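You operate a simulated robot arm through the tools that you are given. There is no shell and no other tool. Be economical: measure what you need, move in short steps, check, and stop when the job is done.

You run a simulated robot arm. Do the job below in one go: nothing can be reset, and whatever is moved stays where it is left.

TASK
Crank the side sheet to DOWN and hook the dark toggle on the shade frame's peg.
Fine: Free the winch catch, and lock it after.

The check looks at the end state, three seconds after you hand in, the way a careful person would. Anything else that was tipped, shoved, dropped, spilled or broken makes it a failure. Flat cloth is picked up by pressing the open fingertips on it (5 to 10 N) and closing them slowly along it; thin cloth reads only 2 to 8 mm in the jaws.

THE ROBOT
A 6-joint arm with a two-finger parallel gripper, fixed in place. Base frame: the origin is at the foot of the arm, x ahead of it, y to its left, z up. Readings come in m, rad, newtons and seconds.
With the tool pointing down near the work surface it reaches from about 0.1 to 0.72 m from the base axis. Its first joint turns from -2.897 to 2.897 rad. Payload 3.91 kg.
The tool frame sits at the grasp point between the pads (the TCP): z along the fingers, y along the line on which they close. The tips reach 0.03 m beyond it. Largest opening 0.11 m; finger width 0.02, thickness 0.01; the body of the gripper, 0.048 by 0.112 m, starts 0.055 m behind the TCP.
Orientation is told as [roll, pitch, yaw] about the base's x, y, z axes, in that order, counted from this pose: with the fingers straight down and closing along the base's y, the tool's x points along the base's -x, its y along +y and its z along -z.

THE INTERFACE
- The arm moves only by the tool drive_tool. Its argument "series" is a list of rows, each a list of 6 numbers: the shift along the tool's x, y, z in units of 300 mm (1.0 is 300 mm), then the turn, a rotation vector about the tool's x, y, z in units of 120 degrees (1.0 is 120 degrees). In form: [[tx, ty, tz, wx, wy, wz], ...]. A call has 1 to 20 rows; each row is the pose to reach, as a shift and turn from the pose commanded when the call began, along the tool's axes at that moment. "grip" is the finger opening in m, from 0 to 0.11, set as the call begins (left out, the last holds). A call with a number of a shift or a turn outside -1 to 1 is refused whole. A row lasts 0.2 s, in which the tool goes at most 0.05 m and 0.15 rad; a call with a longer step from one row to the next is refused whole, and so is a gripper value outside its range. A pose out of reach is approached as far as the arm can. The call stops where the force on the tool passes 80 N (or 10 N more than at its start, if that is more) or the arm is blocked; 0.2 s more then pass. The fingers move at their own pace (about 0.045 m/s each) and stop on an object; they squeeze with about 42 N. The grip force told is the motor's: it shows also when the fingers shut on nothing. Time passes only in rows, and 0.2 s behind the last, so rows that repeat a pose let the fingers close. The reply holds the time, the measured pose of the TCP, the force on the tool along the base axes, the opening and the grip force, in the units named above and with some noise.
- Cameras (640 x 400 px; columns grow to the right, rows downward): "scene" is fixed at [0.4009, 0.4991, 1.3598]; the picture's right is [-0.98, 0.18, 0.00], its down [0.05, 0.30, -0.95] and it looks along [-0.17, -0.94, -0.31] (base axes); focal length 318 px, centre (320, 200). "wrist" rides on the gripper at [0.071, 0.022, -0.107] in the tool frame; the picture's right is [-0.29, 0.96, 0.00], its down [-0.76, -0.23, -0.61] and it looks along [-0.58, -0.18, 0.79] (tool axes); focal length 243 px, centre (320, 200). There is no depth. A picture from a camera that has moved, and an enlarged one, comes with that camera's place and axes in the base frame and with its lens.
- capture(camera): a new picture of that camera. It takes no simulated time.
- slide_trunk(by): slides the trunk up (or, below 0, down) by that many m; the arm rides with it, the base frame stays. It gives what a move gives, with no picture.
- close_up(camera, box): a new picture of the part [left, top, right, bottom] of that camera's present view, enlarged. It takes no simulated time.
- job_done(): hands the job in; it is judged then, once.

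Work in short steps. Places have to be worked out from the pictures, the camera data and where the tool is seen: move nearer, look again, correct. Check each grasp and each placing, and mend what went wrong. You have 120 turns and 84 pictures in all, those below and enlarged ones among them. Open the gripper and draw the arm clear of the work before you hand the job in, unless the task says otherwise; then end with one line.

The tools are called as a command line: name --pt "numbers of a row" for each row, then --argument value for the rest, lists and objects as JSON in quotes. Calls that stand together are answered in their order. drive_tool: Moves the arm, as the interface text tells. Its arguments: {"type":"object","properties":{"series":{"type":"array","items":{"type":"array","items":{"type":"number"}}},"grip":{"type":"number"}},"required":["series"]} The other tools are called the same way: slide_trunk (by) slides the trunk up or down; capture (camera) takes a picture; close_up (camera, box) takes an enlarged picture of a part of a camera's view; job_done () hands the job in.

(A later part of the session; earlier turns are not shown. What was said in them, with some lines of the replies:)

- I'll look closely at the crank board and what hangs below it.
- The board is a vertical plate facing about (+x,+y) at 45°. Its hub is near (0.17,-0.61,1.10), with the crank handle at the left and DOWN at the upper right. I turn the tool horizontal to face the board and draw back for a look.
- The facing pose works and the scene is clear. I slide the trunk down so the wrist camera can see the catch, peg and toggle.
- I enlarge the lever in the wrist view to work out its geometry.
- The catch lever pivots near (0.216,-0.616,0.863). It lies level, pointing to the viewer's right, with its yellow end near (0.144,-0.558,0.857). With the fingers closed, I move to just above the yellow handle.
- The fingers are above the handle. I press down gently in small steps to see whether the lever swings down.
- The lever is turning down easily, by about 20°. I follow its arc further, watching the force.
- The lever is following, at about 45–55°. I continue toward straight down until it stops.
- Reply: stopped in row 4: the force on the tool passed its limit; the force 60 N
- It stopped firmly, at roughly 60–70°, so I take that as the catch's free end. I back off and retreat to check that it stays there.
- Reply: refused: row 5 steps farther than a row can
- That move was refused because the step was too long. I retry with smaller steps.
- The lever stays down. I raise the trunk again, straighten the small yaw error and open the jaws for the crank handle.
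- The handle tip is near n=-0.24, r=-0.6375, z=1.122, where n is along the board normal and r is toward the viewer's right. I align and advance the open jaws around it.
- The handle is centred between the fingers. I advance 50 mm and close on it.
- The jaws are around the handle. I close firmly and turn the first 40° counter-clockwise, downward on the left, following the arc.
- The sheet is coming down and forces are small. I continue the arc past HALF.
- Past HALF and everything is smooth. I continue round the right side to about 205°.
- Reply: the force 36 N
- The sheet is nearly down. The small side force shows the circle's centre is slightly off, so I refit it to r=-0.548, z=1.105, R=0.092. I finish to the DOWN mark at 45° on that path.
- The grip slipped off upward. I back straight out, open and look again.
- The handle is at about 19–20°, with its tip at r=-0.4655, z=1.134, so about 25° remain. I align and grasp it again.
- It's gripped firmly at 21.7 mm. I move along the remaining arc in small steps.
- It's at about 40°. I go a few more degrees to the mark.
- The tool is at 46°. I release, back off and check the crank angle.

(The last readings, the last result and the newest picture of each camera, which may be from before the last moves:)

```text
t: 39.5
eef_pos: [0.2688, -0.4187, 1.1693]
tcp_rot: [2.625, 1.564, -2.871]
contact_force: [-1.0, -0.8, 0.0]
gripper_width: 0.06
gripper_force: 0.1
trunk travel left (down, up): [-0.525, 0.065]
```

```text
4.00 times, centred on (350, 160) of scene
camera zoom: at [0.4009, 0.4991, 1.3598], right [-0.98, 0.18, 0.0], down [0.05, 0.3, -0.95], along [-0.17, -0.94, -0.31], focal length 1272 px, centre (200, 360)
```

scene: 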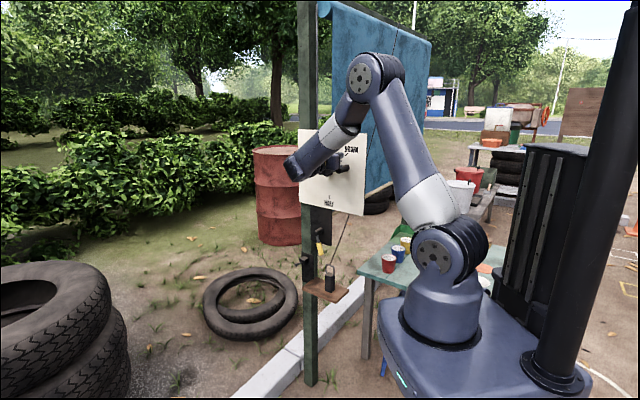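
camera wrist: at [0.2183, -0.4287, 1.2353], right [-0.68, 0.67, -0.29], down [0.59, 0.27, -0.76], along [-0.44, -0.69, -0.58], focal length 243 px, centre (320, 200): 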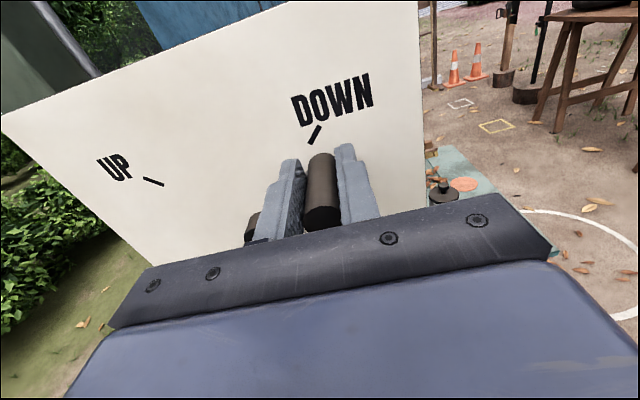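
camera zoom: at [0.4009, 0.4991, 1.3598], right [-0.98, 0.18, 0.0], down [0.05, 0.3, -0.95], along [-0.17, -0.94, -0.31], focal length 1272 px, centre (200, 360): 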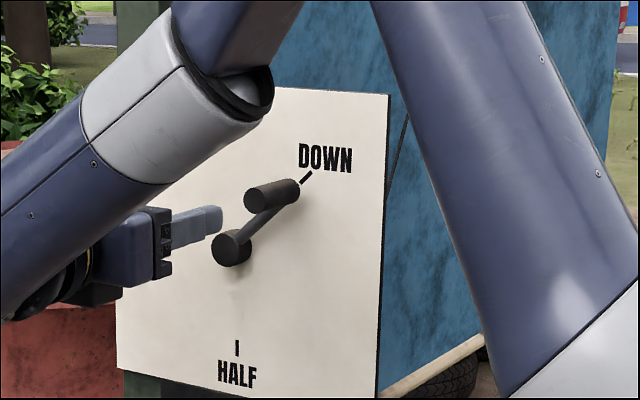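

The crank is very near the mark, at about 43° against 45°. I regrip and nudge it the last couple of degrees, feeling for a stop.

drive_tool --pt "-0.021 0.005 0.1 0 0 0" --pt "-0.021 0.005 0.25 0 0 0" --pt "-0.021 0.005 0.38 0 0 0" --pt "-0.021 0.005 0.5 0 0 0" --pt "-0.021 0.005 0.5 0 0 0"

drive_tool --pt "0 0 0 0 0 0" --pt "0 0 0 0 0 0" --pt "0 0 0 0 0 0" --pt "0.01 -0.008 0 0 0 0" --pt "0.02 -0.017 0 0 0 0" --pt "0.02 -0.017 0 0 0 0" --grip 0

drive_tool --pt "0 0 0 0 0 0" --pt "0 0 0 0 0 0" --pt "0 0 0 0 0 0" --pt "0 0 -0.13 0 0 0" --pt "0 0 -0.26 0 0 0" --pt "0 0 -0.39 0 0 0" --pt "0 0 -0.5 0 0 0" --grip 0.06

close_up --camera "wrist" --box '[160, 40, 420, 240]'

close_up --camera "scene" --box '[270, 110, 430, 210]'

```text
t: 40.7
eef_pos: [0.1618, -0.5213, 1.1626]
tcp_rot: [2.584, 1.564, -2.911]
contact_force: [-0.6, 0.3, -0.2]
gripper_width: 0.06
gripper_force: 0.1
trunk travel left (down, up): [-0.525, 0.065]
```

```text
t: 42.1
eef_pos: [0.1656, -0.5223, 1.1661]
tcp_rot: [1.939, 1.564, 2.725]
contact_force: [-3.9, 22.2, -27.0]
gripper_width: 0.022
gripper_force: 45.0
trunk travel left (down, up): [-0.525, 0.065]
```

```text
t: 43.7
eef_pos: [0.2713, -0.4192, 1.168]
tcp_rot: [2.599, 1.561, -2.897]
contact_force: [-1.3, 0.0, 0.0]
gripper_width: 0.0599
gripper_force: 0.0
trunk travel left (down, up): [-0.525, 0.065]
```

```text
2.00 times, centred on (290, 140) of wrist
camera zoom: at [0.3324, -0.3284, 1.2403], right [-0.68, 0.67, -0.29], down [0.59, 0.27, -0.76], along [-0.44, -0.69, -0.58], focal length 485 px, centre (380, 320)
```

zoom: 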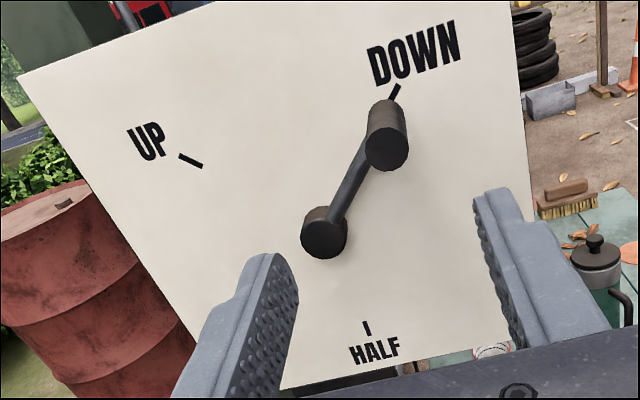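

```text
4.00 times, centred on (350, 160) of scene
camera zoom: at [0.4009, 0.4991, 1.3598], right [-0.98, 0.18, 0.0], down [0.05, 0.3, -0.95], along [-0.17, -0.94, -0.31], focal length 1272 px, centre (200, 360)
```

zoom: 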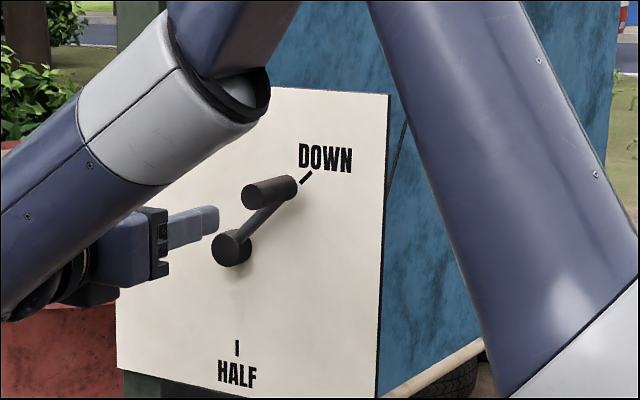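

The crank now sits against a stop, at the DOWN mark. Next I relock the catch, so I lower the trunk for a look at the lever.

slide_trunk --by -0.25

capture --camera "wrist"

capture --camera "scene"

```text
t: 46.3
eef_pos: [0.2706, -0.4201, 0.9187]
tcp_rot: [2.637, 1.564, -2.858]
contact_force: [-0.2, 0.5, -0.1]
gripper_width: 0.0597
gripper_force: 0.2
trunk travel left (down, up): [-0.275, 0.315]
```

```text
41 pictures are left
camera wrist: at [0.3321, -0.3289, 0.9905], right [-0.68, 0.67, -0.29], down [0.59, 0.27, -0.76], along [-0.44, -0.69, -0.58], focal length 243 px, centre (320, 200)
```

wrist: 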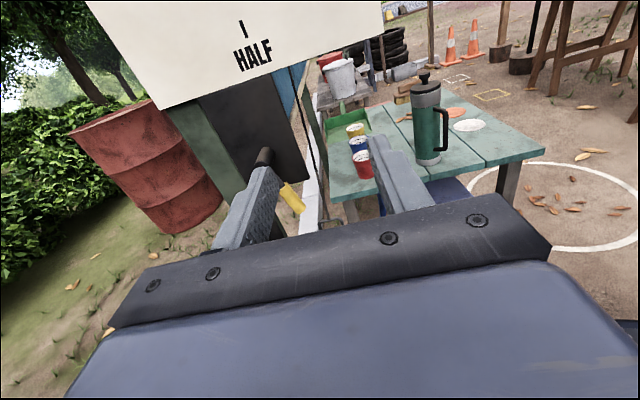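

```text
40 pictures are left
```

scene: 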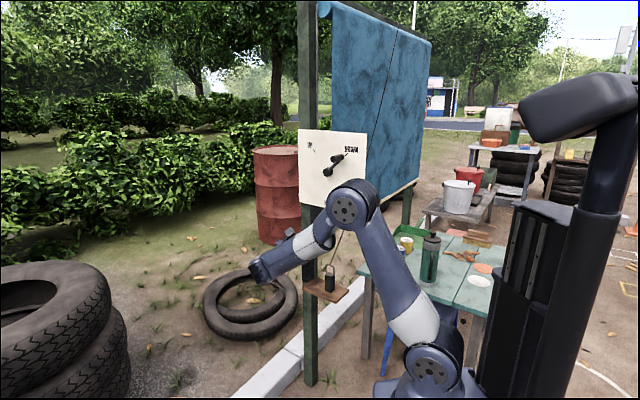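

The lever hangs at about 76° below level, and the cord is well behind it. I close the fingers and go to its lower left, ready to push it back up.

drive_tool --pt "-0.115 -0.092 0 0 0 0" --pt "-0.23 -0.184 0 0 0 0" --pt "-0.345 -0.277 0 0 0 0" --pt "-0.459 -0.369 0 0 0 0" --pt "-0.459 -0.369 0.137 0 0 0" --pt "-0.459 -0.369 0.27 0 0 0" --pt "-0.459 -0.369 0.38 0 0 0" --pt "-0.459 -0.369 0.38 0 0 0" --grip 0

capture --camera "wrist"

```text
t: 48.1
eef_pos: [0.2675, -0.5782, 0.7813]
tcp_rot: [2.598, 1.565, -2.897]
contact_force: [0.3, 0.0, 0.1]
gripper_width: 0.0001
gripper_force: 37.8
trunk travel left (down, up): [-0.275, 0.315]
```

```text
39 pictures are left
camera wrist: at [0.3292, -0.4879, 0.8534], right [-0.68, 0.67, -0.29], down [0.59, 0.27, -0.76], along [-0.44, -0.69, -0.58], focal length 243 px, centre (320, 200)
```

wrist: 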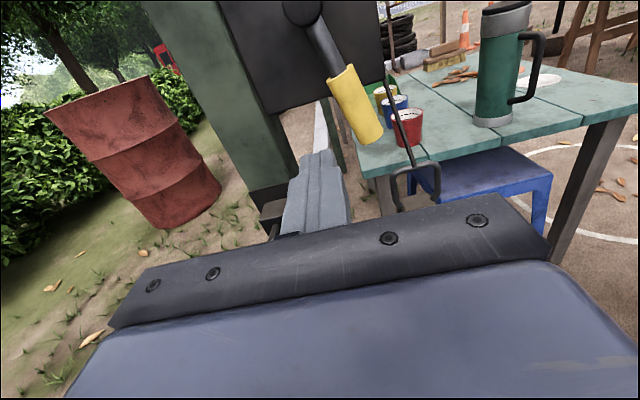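

Clear of the peg block. I advance and sweep the lever up along its arc.

drive_tool --pt "0 0 0.08 0 0 0" --pt "0 0 0.163 0 0 0" --pt "0.017 0.023 0.163 0 0 0" --pt "0.02 0.058 0.163 0 0 0" --pt "0.023 0.093 0.163 0 0 0" --pt "0.034 0.125 0.163 0 0 0" --pt "0.048 0.154 0.163 0 0 0" --pt "0.066 0.182 0.163 0 0 0" --pt "0.086 0.206 0.163 0 0 0" --pt "0.11 0.228 0.163 0 0 0" --pt "0.137 0.247 0.163 0 0 0"

capture --camera "wrist"

```text
t: 50.5
eef_pos: [0.1805, -0.5608, 0.8215]
tcp_rot: [2.697, 1.563, -2.797]
contact_force: [0.4, 0.5, -0.2]
gripper_width: 0.0001
gripper_force: 38.0
trunk travel left (down, up): [-0.275, 0.315]
```

```text
38 pictures are left
camera wrist: at [0.2424, -0.4696, 0.8946], right [-0.68, 0.67, -0.29], down [0.59, 0.27, -0.76], along [-0.44, -0.69, -0.58], focal length 243 px, centre (320, 200)
```

wrist: 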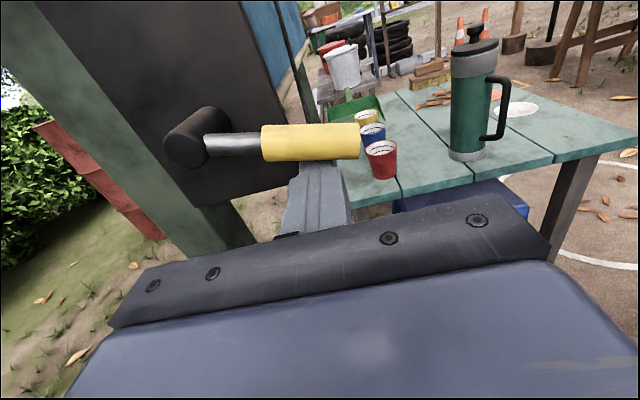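

Lifting well. I continue to level until I feel the stop.

drive_tool --pt "0.03 0.014 0 0 0 0" --pt "0.06 0.026 0 0 0 0" --pt "0.075 0.027 0 0 0 0" --pt "0.09 0.027 0 0 0 0" --pt "0.1 0.027 0 0 0 0" --pt "0.11 0.027 0 0 0 0"

capture --camera "wrist"

```text
t: 51.9
eef_pos: [0.1769, -0.5548, 0.8444]
tcp_rot: [0.986, 1.546, 1.771]
contact_force: [0.9, 14.9, -68.9]
gripper_width: 0.0002
gripper_force: 37.6
trunk travel left (down, up): [-0.275, 0.315]
```

```text
37 pictures are left
camera wrist: at [0.2373, -0.466, 0.918], right [-0.68, 0.68, -0.27], down [0.59, 0.29, -0.76], along [-0.44, -0.67, -0.6], focal length 243 px, centre (320, 200)
```

wrist: 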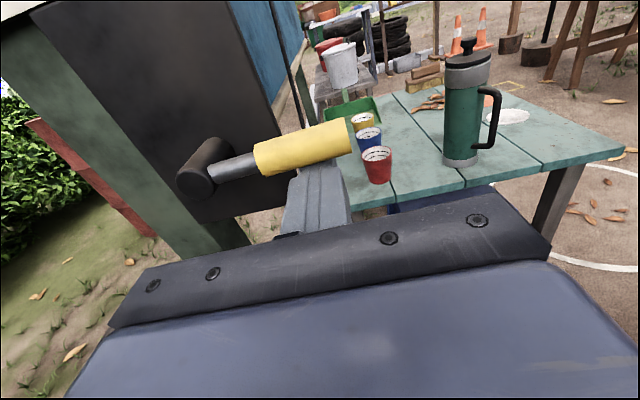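

I felt a firm stop at level, with a 69 N reaction, so the catch is locked. I drop below it and withdraw, then look at the lever, peg and toggle.

drive_tool --pt "-0.05 0 0 0 0 0" --pt "-0.12 -0.02 0 0 0 0" --pt "-0.12 -0.02 -0.13 0 0 0" --pt "-0.12 -0.02 -0.26 0 0 0" --pt "-0.12 -0.02 -0.39 0 0 0" --pt "-0.12 -0.02 -0.52 0 0 0" --pt "-0.12 -0.02 -0.65 0 0 0" --pt "-0.12 -0.02 -0.65 0 0 0"

capture --camera "wrist"

close_up --camera "scene" --box '[280, 200, 400, 320]'

```text
t: 53.7
eef_pos: [0.3174, -0.4212, 0.8176]
tcp_rot: [2.678, 1.563, -2.819]
contact_force: [1.1, 0.4, -0.9]
gripper_width: 0.0001
gripper_force: 37.8
trunk travel left (down, up): [-0.275, 0.315]
```

```text
36 pictures are left
camera wrist: at [0.3794, -0.33, 0.8911], right [-0.68, 0.67, -0.29], down [0.59, 0.27, -0.76], along [-0.44, -0.69, -0.58], focal length 243 px, centre (320, 200)
```

wrist: 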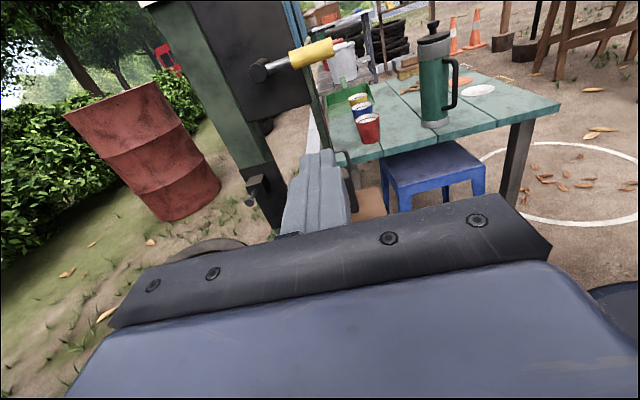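

```text
3.33 times, centred on (340, 260) of scene
camera zoom: at [0.4009, 0.4991, 1.3598], right [-0.98, 0.18, 0.0], down [0.05, 0.3, -0.95], along [-0.17, -0.94, -0.31], focal length 1060 px, centre (253, 0)
```

zoom: 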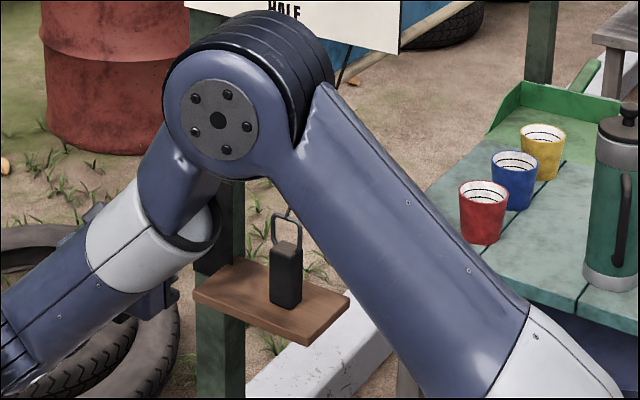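

The catch lever is level again. I enlarge the peg and toggle for measurement, opening the jaws and shifting for a clear view.

drive_tool --pt "0.0 -0.05 -0.1 0 0 0" --pt "0 -0.15 -0.18 0 0 0" --pt "0 -0.2 -0.18 0 0 0" --pt "0 -0.2 -0.18 0 0 0" --pt "0 -0.2 -0.18 0 0 0" --grip 0.11

close_up --camera "wrist" --box '[200, 60, 440, 240]'

close_up --camera "scene" --box '[290, 230, 360, 310]'

```text
t: 54.9
eef_pos: [0.3973, -0.4251, 0.8196]
tcp_rot: [2.629, 1.565, -2.866]
contact_force: [-0.2, 0.5, -0.1]
gripper_width: 0.1046
gripper_force: 0.2
trunk travel left (down, up): [-0.275, 0.315]
```

```text
2.22 times, centred on (320, 150) of wrist
camera zoom: at [0.4593, -0.3349, 0.891], right [-0.68, 0.67, -0.29], down [0.59, 0.27, -0.76], along [-0.44, -0.69, -0.58], focal length 539 px, centre (320, 311)
```

zoom: 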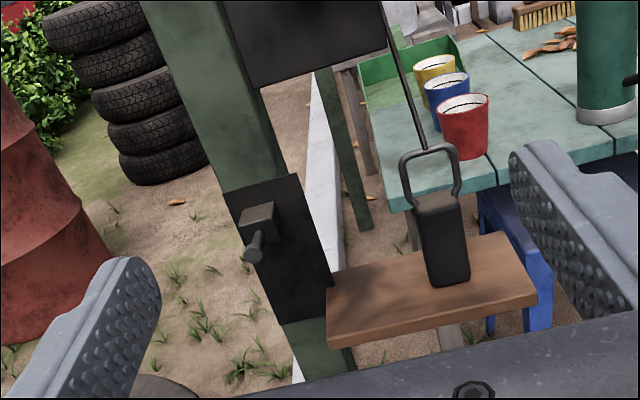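

```text
5.00 times, centred on (325, 270) of scene
camera zoom: at [0.4009, 0.4991, 1.3598], right [-0.98, 0.18, 0.0], down [0.05, 0.3, -0.95], along [-0.17, -0.94, -0.31], focal length 1590 px, centre (295, -150)
```

zoom: 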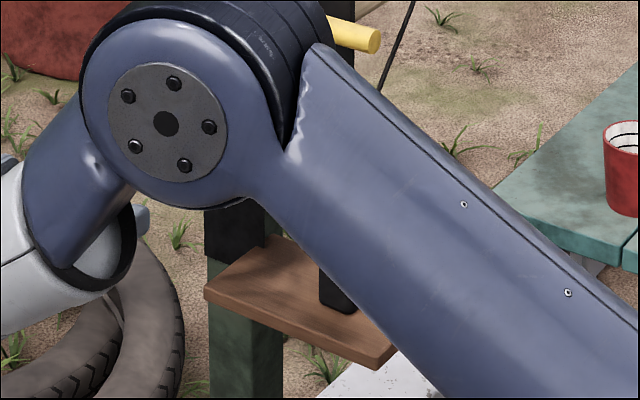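

Measured, in (n, r, z):
- Peg tip about (-0.278, -0.68, 0.694), running back to n≈-0.325.
- Toggle block about (-0.295, -0.528), from z=0.62 to 0.69, with its loop up to 0.733 and facing along n.
- Shelf from r=-0.64 to -0.47, top at z=0.62.

I lower the trunk to the block's height and approach.

slide_trunk --by -0.15

drive_tool --pt "0 0.09 0.03 0 0 0" --pt "0 0.178 0.08 0 0 0" --pt "0 0.178 0.2 0 0 0" --pt "0 0.178 0.32 0 0 0" --pt "0 0.178 0.44 0 0 0" --pt "0 0.178 0.5 0 0 0" --pt "0 0.178 0.5 0 0 0" --grip 0.075

capture --camera "wrist"

capture --camera "scene"

```text
t: 56.6
eef_pos: [0.3977, -0.4245, 0.6691]
tcp_rot: [2.644, 1.563, -2.85]
contact_force: [0.5, -0.2, 0.2]
gripper_width: 0.11
gripper_force: 0.0
trunk travel left (down, up): [-0.125, 0.465]
```

```text
t: 58.2
eef_pos: [0.2561, -0.4943, 0.6701]
tcp_rot: [2.616, 1.564, -2.876]
contact_force: [0.2, 0.4, 0.2]
gripper_width: 0.075
gripper_force: 0.1
trunk travel left (down, up): [-0.125, 0.465]
```

```text
32 pictures are left
camera wrist: at [0.3162, -0.404, 0.7422], right [-0.68, 0.67, -0.29], down [0.59, 0.27, -0.76], along [-0.44, -0.69, -0.58], focal length 243 px, centre (320, 200)
```

wrist: 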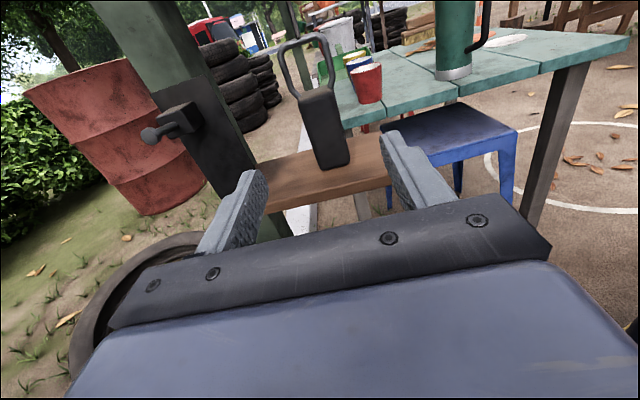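

```text
31 pictures are left
```

scene: 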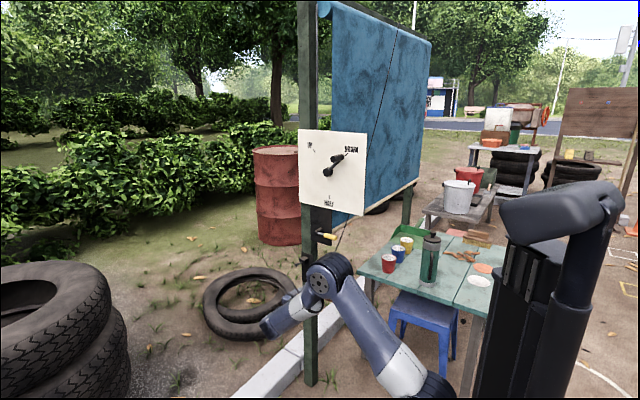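

The block's front face is at n≈-0.284, r≈-0.528, centred in the jaws. I advance and close on it.

drive_tool --pt "0 0.008 0.12 0 0 0" --pt "0 0.008 0.24 0 0 0" --pt "0 0.008 0.32 0 0 0" --pt "0 0.008 0.382 0 0 0" --pt "0 0.008 0.382 0 0 0"

drive_tool --pt "0 0 0 0 0 0" --pt "0 0 0 0 0 0" --pt "0 0 0 0 0 0" --pt "0 0 0 0 0 0" --grip 0

capture --camera "wrist"

```text
t: 59.4
eef_pos: [0.1719, -0.5738, 0.6713]
tcp_rot: [2.611, 1.564, -2.885]
contact_force: [-0.1, -0.2, 0.6]
gripper_width: 0.075
gripper_force: 0.1
trunk travel left (down, up): [-0.125, 0.465]
```

```text
t: 60.4
eef_pos: [0.1722, -0.5732, 0.6701]
tcp_rot: [2.631, 1.564, -2.864]
contact_force: [1.1, -1.2, -0.7]
gripper_width: 0.033
gripper_force: 42.2
trunk travel left (down, up): [-0.125, 0.465]
```

```text
30 pictures are left
camera wrist: at [0.2334, -0.4827, 0.7432], right [-0.68, 0.67, -0.29], down [0.59, 0.27, -0.76], along [-0.44, -0.69, -0.58], focal length 243 px, centre (320, 200)
```

wrist: 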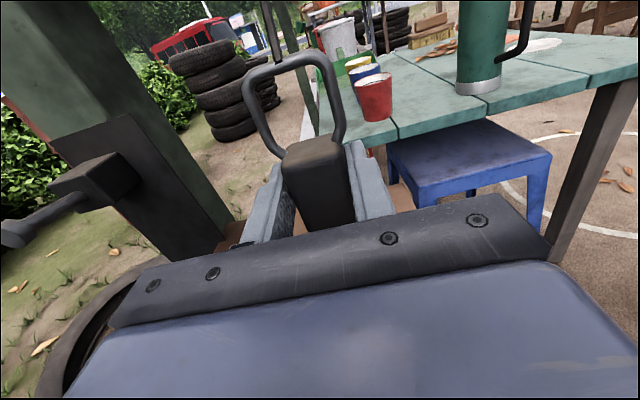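

The block is gripped at 33 mm, with its loop about 39 mm above the TCP. I lift it, draw it out in front of the peg and move left, watching the cord pull.

drive_tool --pt "0.05 0 0 0 0 0" --pt "0.1 0 0 0 0 0" --pt "0.1 0 -0.1 0 0 0" --pt "0.1 0 -0.2 0 0 0" --pt "0.1 0 -0.28 0 0 0" --pt "0.1 -0.1 -0.28 0 0 0" --pt "0.1 -0.2 -0.28 0 0 0" --pt "0.1 -0.3 -0.28 0 0 0" --pt "0.1 -0.4 -0.28 0 0 0" --pt "0.1 -0.507 -0.28 0 0 0" --pt "0.1 -0.507 -0.28 0 0 0"

capture --camera "wrist"

capture --camera "scene"

```text
t: 62.8
eef_pos: [0.3404, -0.6204, 0.6999]
tcp_rot: [2.572, 1.563, -2.923]
contact_force: [0.6, -0.3, -1.1]
gripper_width: 0.0329
gripper_force: 42.0
trunk travel left (down, up): [-0.125, 0.465]
```

```text
29 pictures are left
camera wrist: at [0.4016, -0.5304, 0.7724], right [-0.68, 0.67, -0.29], down [0.59, 0.27, -0.76], along [-0.44, -0.69, -0.58], focal length 243 px, centre (320, 200)
```

wrist: 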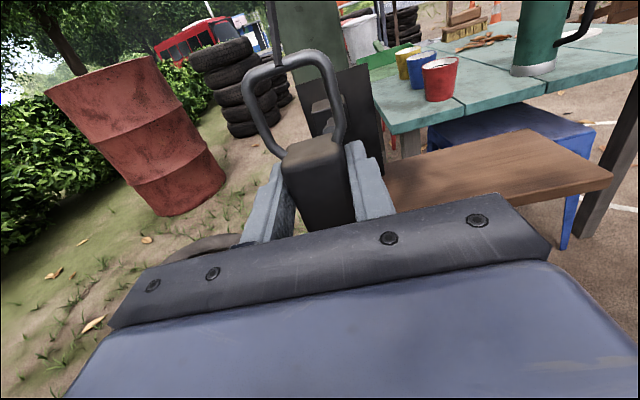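

```text
28 pictures are left
```

scene: 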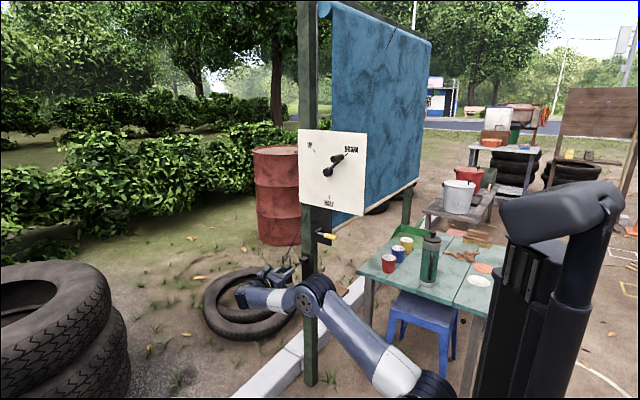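

There's no cord tension. I check the cord route and the peg alignment.

close_up --camera "scene" --box '[230, 180, 360, 310]'

close_up --camera "wrist" --box '[220, 0, 400, 200]'

```text
3.08 times, centred on (295, 245) of scene
camera zoom: at [0.4009, 0.4991, 1.3598], right [-0.98, 0.18, 0.0], down [0.05, 0.3, -0.95], along [-0.17, -0.94, -0.31], focal length 978 px, centre (397, 62)
```

zoom: 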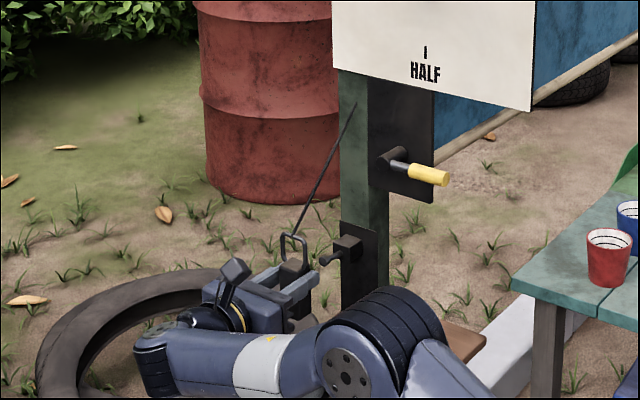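

```text
2.00 times, centred on (310, 100) of wrist
camera zoom: at [0.4016, -0.5304, 0.7724], right [-0.68, 0.67, -0.29], down [0.59, 0.27, -0.76], along [-0.44, -0.69, -0.58], focal length 485 px, centre (340, 400)
```

zoom: 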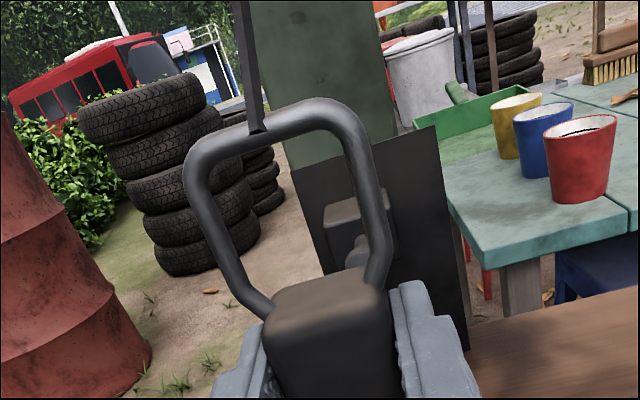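

The peg is at z≈0.696 and r≈-0.679, and the loop centre is about 40 mm above the TCP. I lower so the loop's opening faces the peg and check before pushing on.

drive_tool --pt "-0.05 0 0 0 0 0" --pt "-0.1 0.002 0 0 0 0" --pt "-0.147 0.002 0 0 0 0" --pt "-0.147 0.002 0.09 0 0 0" --pt "-0.147 0.002 0.09 0 0 0"

close_up --camera "wrist" --box '[220, 0, 400, 200]'

close_up --camera "scene" --box '[260, 220, 340, 300]'

```text
t: 64.0
eef_pos: [0.3189, -0.6406, 0.6545]
tcp_rot: [2.562, 1.562, -2.933]
contact_force: [-0.2, -0.1, -1.2]
gripper_width: 0.0332
gripper_force: 42.2
trunk travel left (down, up): [-0.125, 0.465]
```

```text
2.00 times, centred on (310, 100) of wrist
camera zoom: at [0.3807, -0.5502, 0.7275], right [-0.68, 0.67, -0.29], down [0.59, 0.27, -0.76], along [-0.44, -0.69, -0.58], focal length 485 px, centre (340, 400)
```

zoom: 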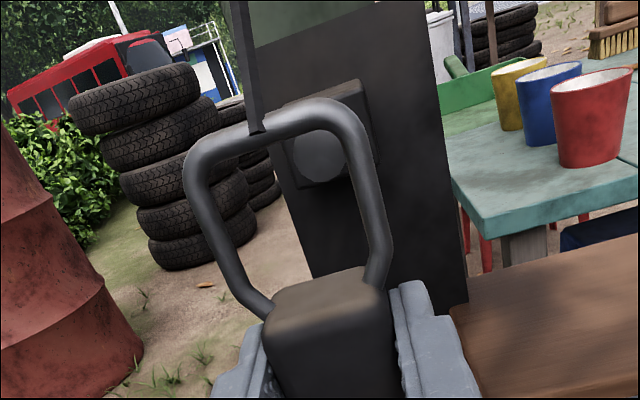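

```text
5.00 times, centred on (300, 260) of scene
camera zoom: at [0.4009, 0.4991, 1.3598], right [-0.98, 0.18, 0.0], down [0.05, 0.3, -0.95], along [-0.17, -0.94, -0.31], focal length 1590 px, centre (420, -100)
```

zoom: 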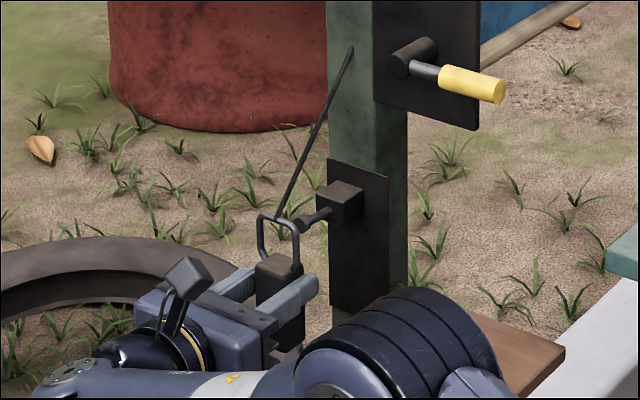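

The peg head is visible at r≈-0.673, z≈0.7006, and the loop centre is at (-0.679, 0.698). I correct 5 mm right and 2 mm up, then slide the loop over the peg in small steps.

drive_tool --pt "0.007 0.018 0 0 0 0" --pt "0.007 0.018 0.05 0 0 0" --pt "0.007 0.018 0.1 0 0 0" --pt "0.007 0.018 0.13 0 0 0" --pt "0.007 0.018 0.16 0 0 0" --pt "0.007 0.018 0.185 0 0 0" --pt "0.007 0.018 0.185 0 0 0"

close_up --camera "wrist" --box '[220, 0, 400, 200]'

close_up --camera "scene" --box '[260, 220, 340, 300]'

```text
t: 65.6
eef_pos: [0.2778, -0.6749, 0.6586]
tcp_rot: [2.669, 1.561, -2.825]
contact_force: [14.0, 26.1, -4.6]
gripper_width: 0.0334
gripper_force: 42.3
trunk travel left (down, up): [-0.125, 0.465]
```

```text
2.00 times, centred on (310, 100) of wrist
camera zoom: at [0.3386, -0.5846, 0.7303], right [-0.68, 0.67, -0.29], down [0.59, 0.27, -0.77], along [-0.44, -0.69, -0.58], focal length 485 px, centre (340, 400)
```

zoom: 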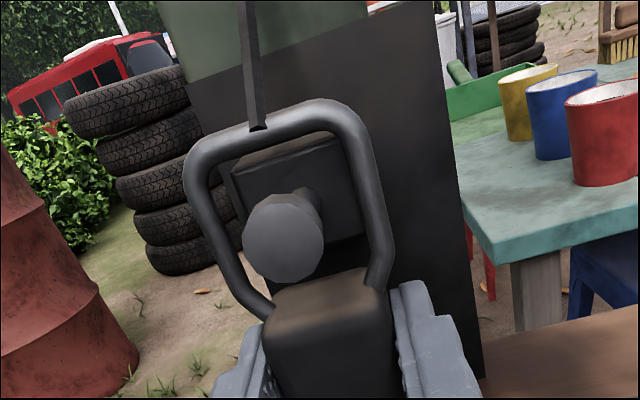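

```text
5.00 times, centred on (300, 260) of scene
camera zoom: at [0.4009, 0.4991, 1.3598], right [-0.98, 0.18, 0.0], down [0.05, 0.3, -0.95], along [-0.17, -0.94, -0.31], focal length 1590 px, centre (420, -100)
```

zoom: 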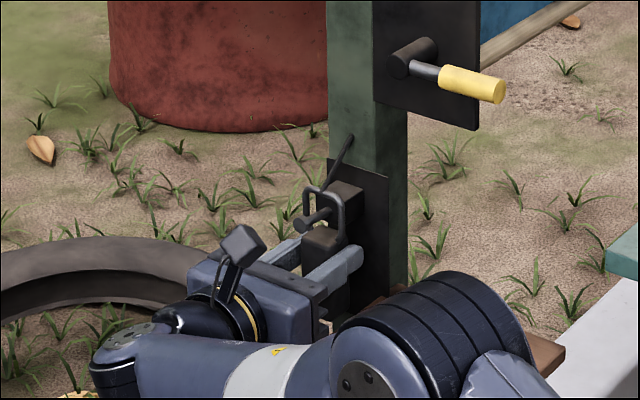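

The peg head is through the loop, and a light 30 N contact shows the toggle touching behind. I back off 6 mm and lower so the loop rests on the peg.

drive_tool --pt "0 0 -0.02 0 0 0" --pt "-0.013 0 -0.02 0 0 0" --pt "-0.027 0 -0.02 0 0 0" --pt "-0.04 0 -0.02 0 0 0" --pt "-0.04 0 -0.02 0 0 0"

close_up --camera "wrist" --box '[220, 0, 400, 200]'

close_up --camera "scene" --box '[280, 240, 330, 290]'

```text
t: 66.8
eef_pos: [0.2803, -0.6715, 0.6485]
tcp_rot: [3.072, 1.562, -2.424]
contact_force: [0.4, -3.8, 11.2]
gripper_width: 0.0333
gripper_force: 42.3
trunk travel left (down, up): [-0.125, 0.465]
```

```text
2.00 times, centred on (310, 100) of wrist
camera zoom: at [0.3411, -0.5815, 0.7206], right [-0.68, 0.67, -0.29], down [0.59, 0.26, -0.77], along [-0.44, -0.69, -0.57], focal length 485 px, centre (340, 400)
```

zoom: 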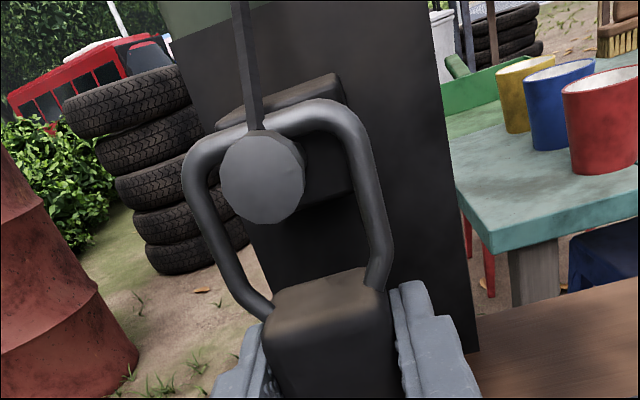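

```text
8.00 times, centred on (305, 265) of scene
camera zoom: at [0.4009, 0.4991, 1.3598], right [-0.98, 0.18, 0.0], down [0.05, 0.3, -0.95], along [-0.17, -0.94, -0.31], focal length 2544 px, centre (440, -320)
```

zoom: 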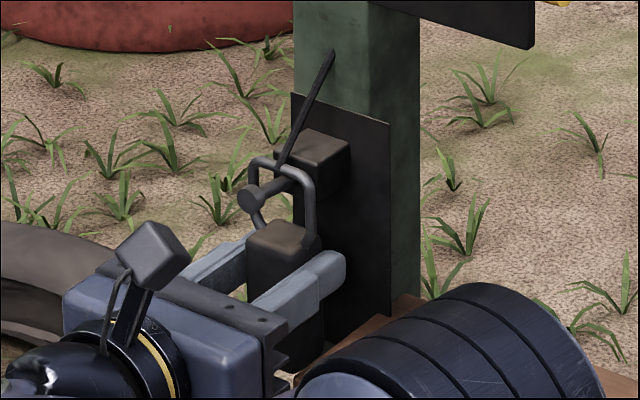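

The loop's top bar now bears on the peg behind its head, with an 11 N upward reaction. I release gently.

drive_tool --pt "0 0 0 0 0 0" --pt "0 0 0 0 0 0" --pt "0 0 0 0 0 0" --pt "0 0 0 0 0 0" --grip 0.058

close_up --camera "wrist" --box '[220, 0, 400, 200]'

```text
t: 67.8
eef_pos: [0.2793, -0.6731, 0.6463]
tcp_rot: [2.632, 1.563, -2.863]
contact_force: [0.1, -0.6, 0.7]
gripper_width: 0.0582
gripper_force: 0.0
trunk travel left (down, up): [-0.125, 0.465]
```

```text
2.00 times, centred on (310, 100) of wrist
camera zoom: at [0.3414, -0.5815, 0.7186], right [-0.68, 0.67, -0.29], down [0.59, 0.27, -0.76], along [-0.44, -0.69, -0.58], focal length 485 px, centre (340, 400)
```

zoom: 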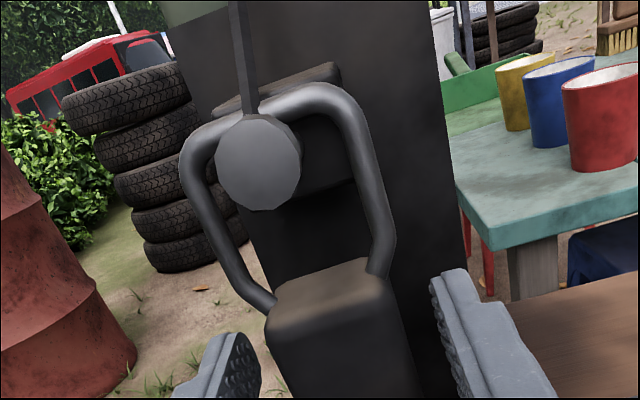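

The toggle hangs on the peg, free of the fingers. I withdraw straight back.

drive_tool --pt "0 0 -0.05 0 0 0" --pt "0 0 -0.12 0 0 0" --pt "0 0 -0.22 0 0 0" --pt "0 0 -0.35 0 0 0" --pt "0 0 -0.48 0 0 0" --pt "0 0 -0.6 0 0 0" --pt "0 0 -0.7 0 0 0"

capture --camera "wrist"

capture --camera "scene"

```text
t: 69.4
eef_pos: [0.4292, -0.5216, 0.6442]
tcp_rot: [2.65, 1.564, -2.844]
contact_force: [0.5, 0.6, -0.1]
gripper_width: 0.058
gripper_force: 0.1
trunk travel left (down, up): [-0.125, 0.465]
```

```text
18 pictures are left
camera wrist: at [0.4899, -0.4311, 0.7172], right [-0.68, 0.67, -0.29], down [0.59, 0.27, -0.76], along [-0.44, -0.69, -0.58], focal length 243 px, centre (320, 200)
```

wrist: 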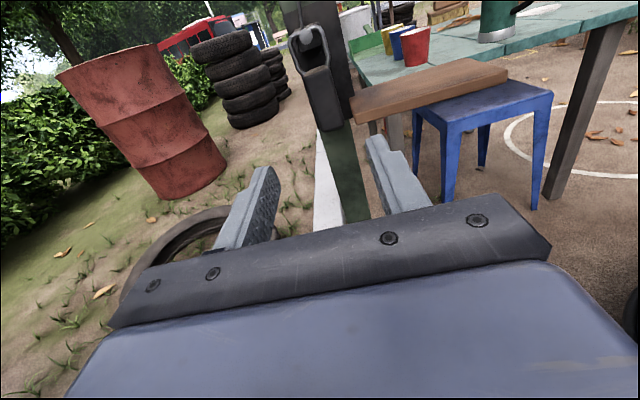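

```text
17 pictures are left
```

scene: 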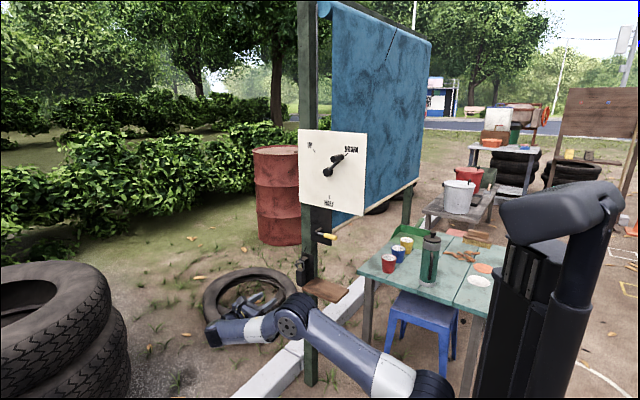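

The toggle hangs on the peg. I raise the trunk a little to clear the view, then check the crank, catch and toggle up close.

slide_trunk --by 0.15

close_up --camera "scene" --box '[290, 120, 380, 210]'

close_up --camera "scene" --box '[280, 210, 360, 310]'

capture --camera "wrist"

```text
t: 71.2
eef_pos: [0.428, -0.5227, 0.7946]
tcp_rot: [2.619, 1.566, -2.878]
contact_force: [0.0, -0.5, 0.4]
gripper_width: 0.0581
gripper_force: 0.2
trunk travel left (down, up): [-0.275, 0.315]
```

```text
4.44 times, centred on (335, 165) of scene
camera zoom: at [0.4009, 0.4991, 1.3598], right [-0.98, 0.18, 0.0], down [0.05, 0.3, -0.95], along [-0.17, -0.94, -0.31], focal length 1413 px, centre (253, 356)
```

zoom: 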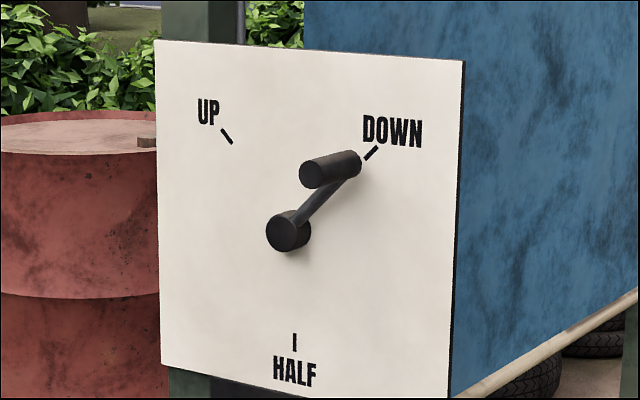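

```text
4.00 times, centred on (320, 260) of scene
camera zoom: at [0.4009, 0.4991, 1.3598], right [-0.98, 0.18, 0.0], down [0.05, 0.3, -0.95], along [-0.17, -0.94, -0.31], focal length 1272 px, centre (320, -40)
```

zoom: 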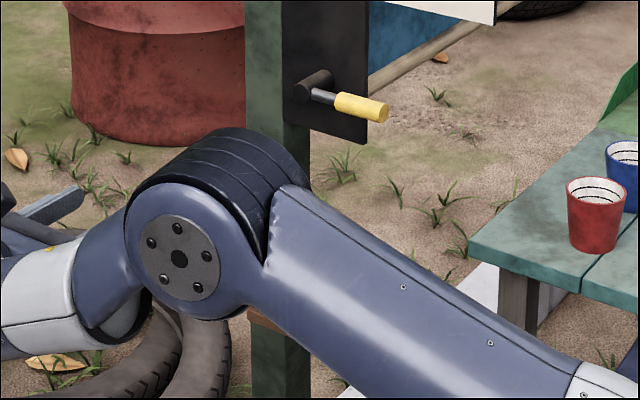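

```text
14 pictures are left
camera wrist: at [0.49, -0.4312, 0.8668], right [-0.68, 0.67, -0.29], down [0.59, 0.27, -0.76], along [-0.44, -0.69, -0.58], focal length 243 px, centre (320, 200)
```

wrist: 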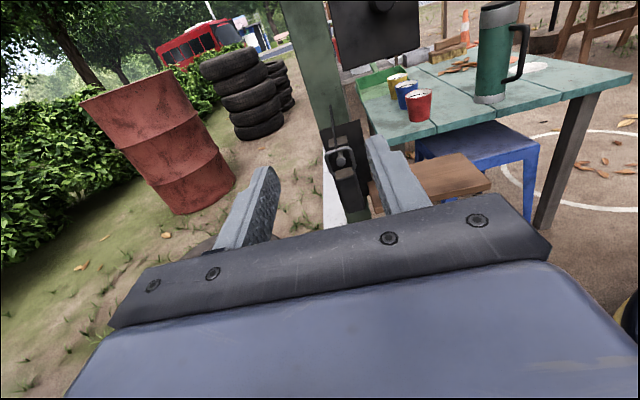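

The crank points to DOWN with the sheet fully lowered. The catch lever is back at its original locked angle, the toggle hangs on the peg, and the arm is clear with open fingers. I hand in.

job_done

```text
The job is handed in.
```

The side sheet is cranked to DOWN, the winch catch was freed for that and is locked again, and the dark toggle hangs by its loop on the shade frame's peg. The job is handed in with the arm clear.
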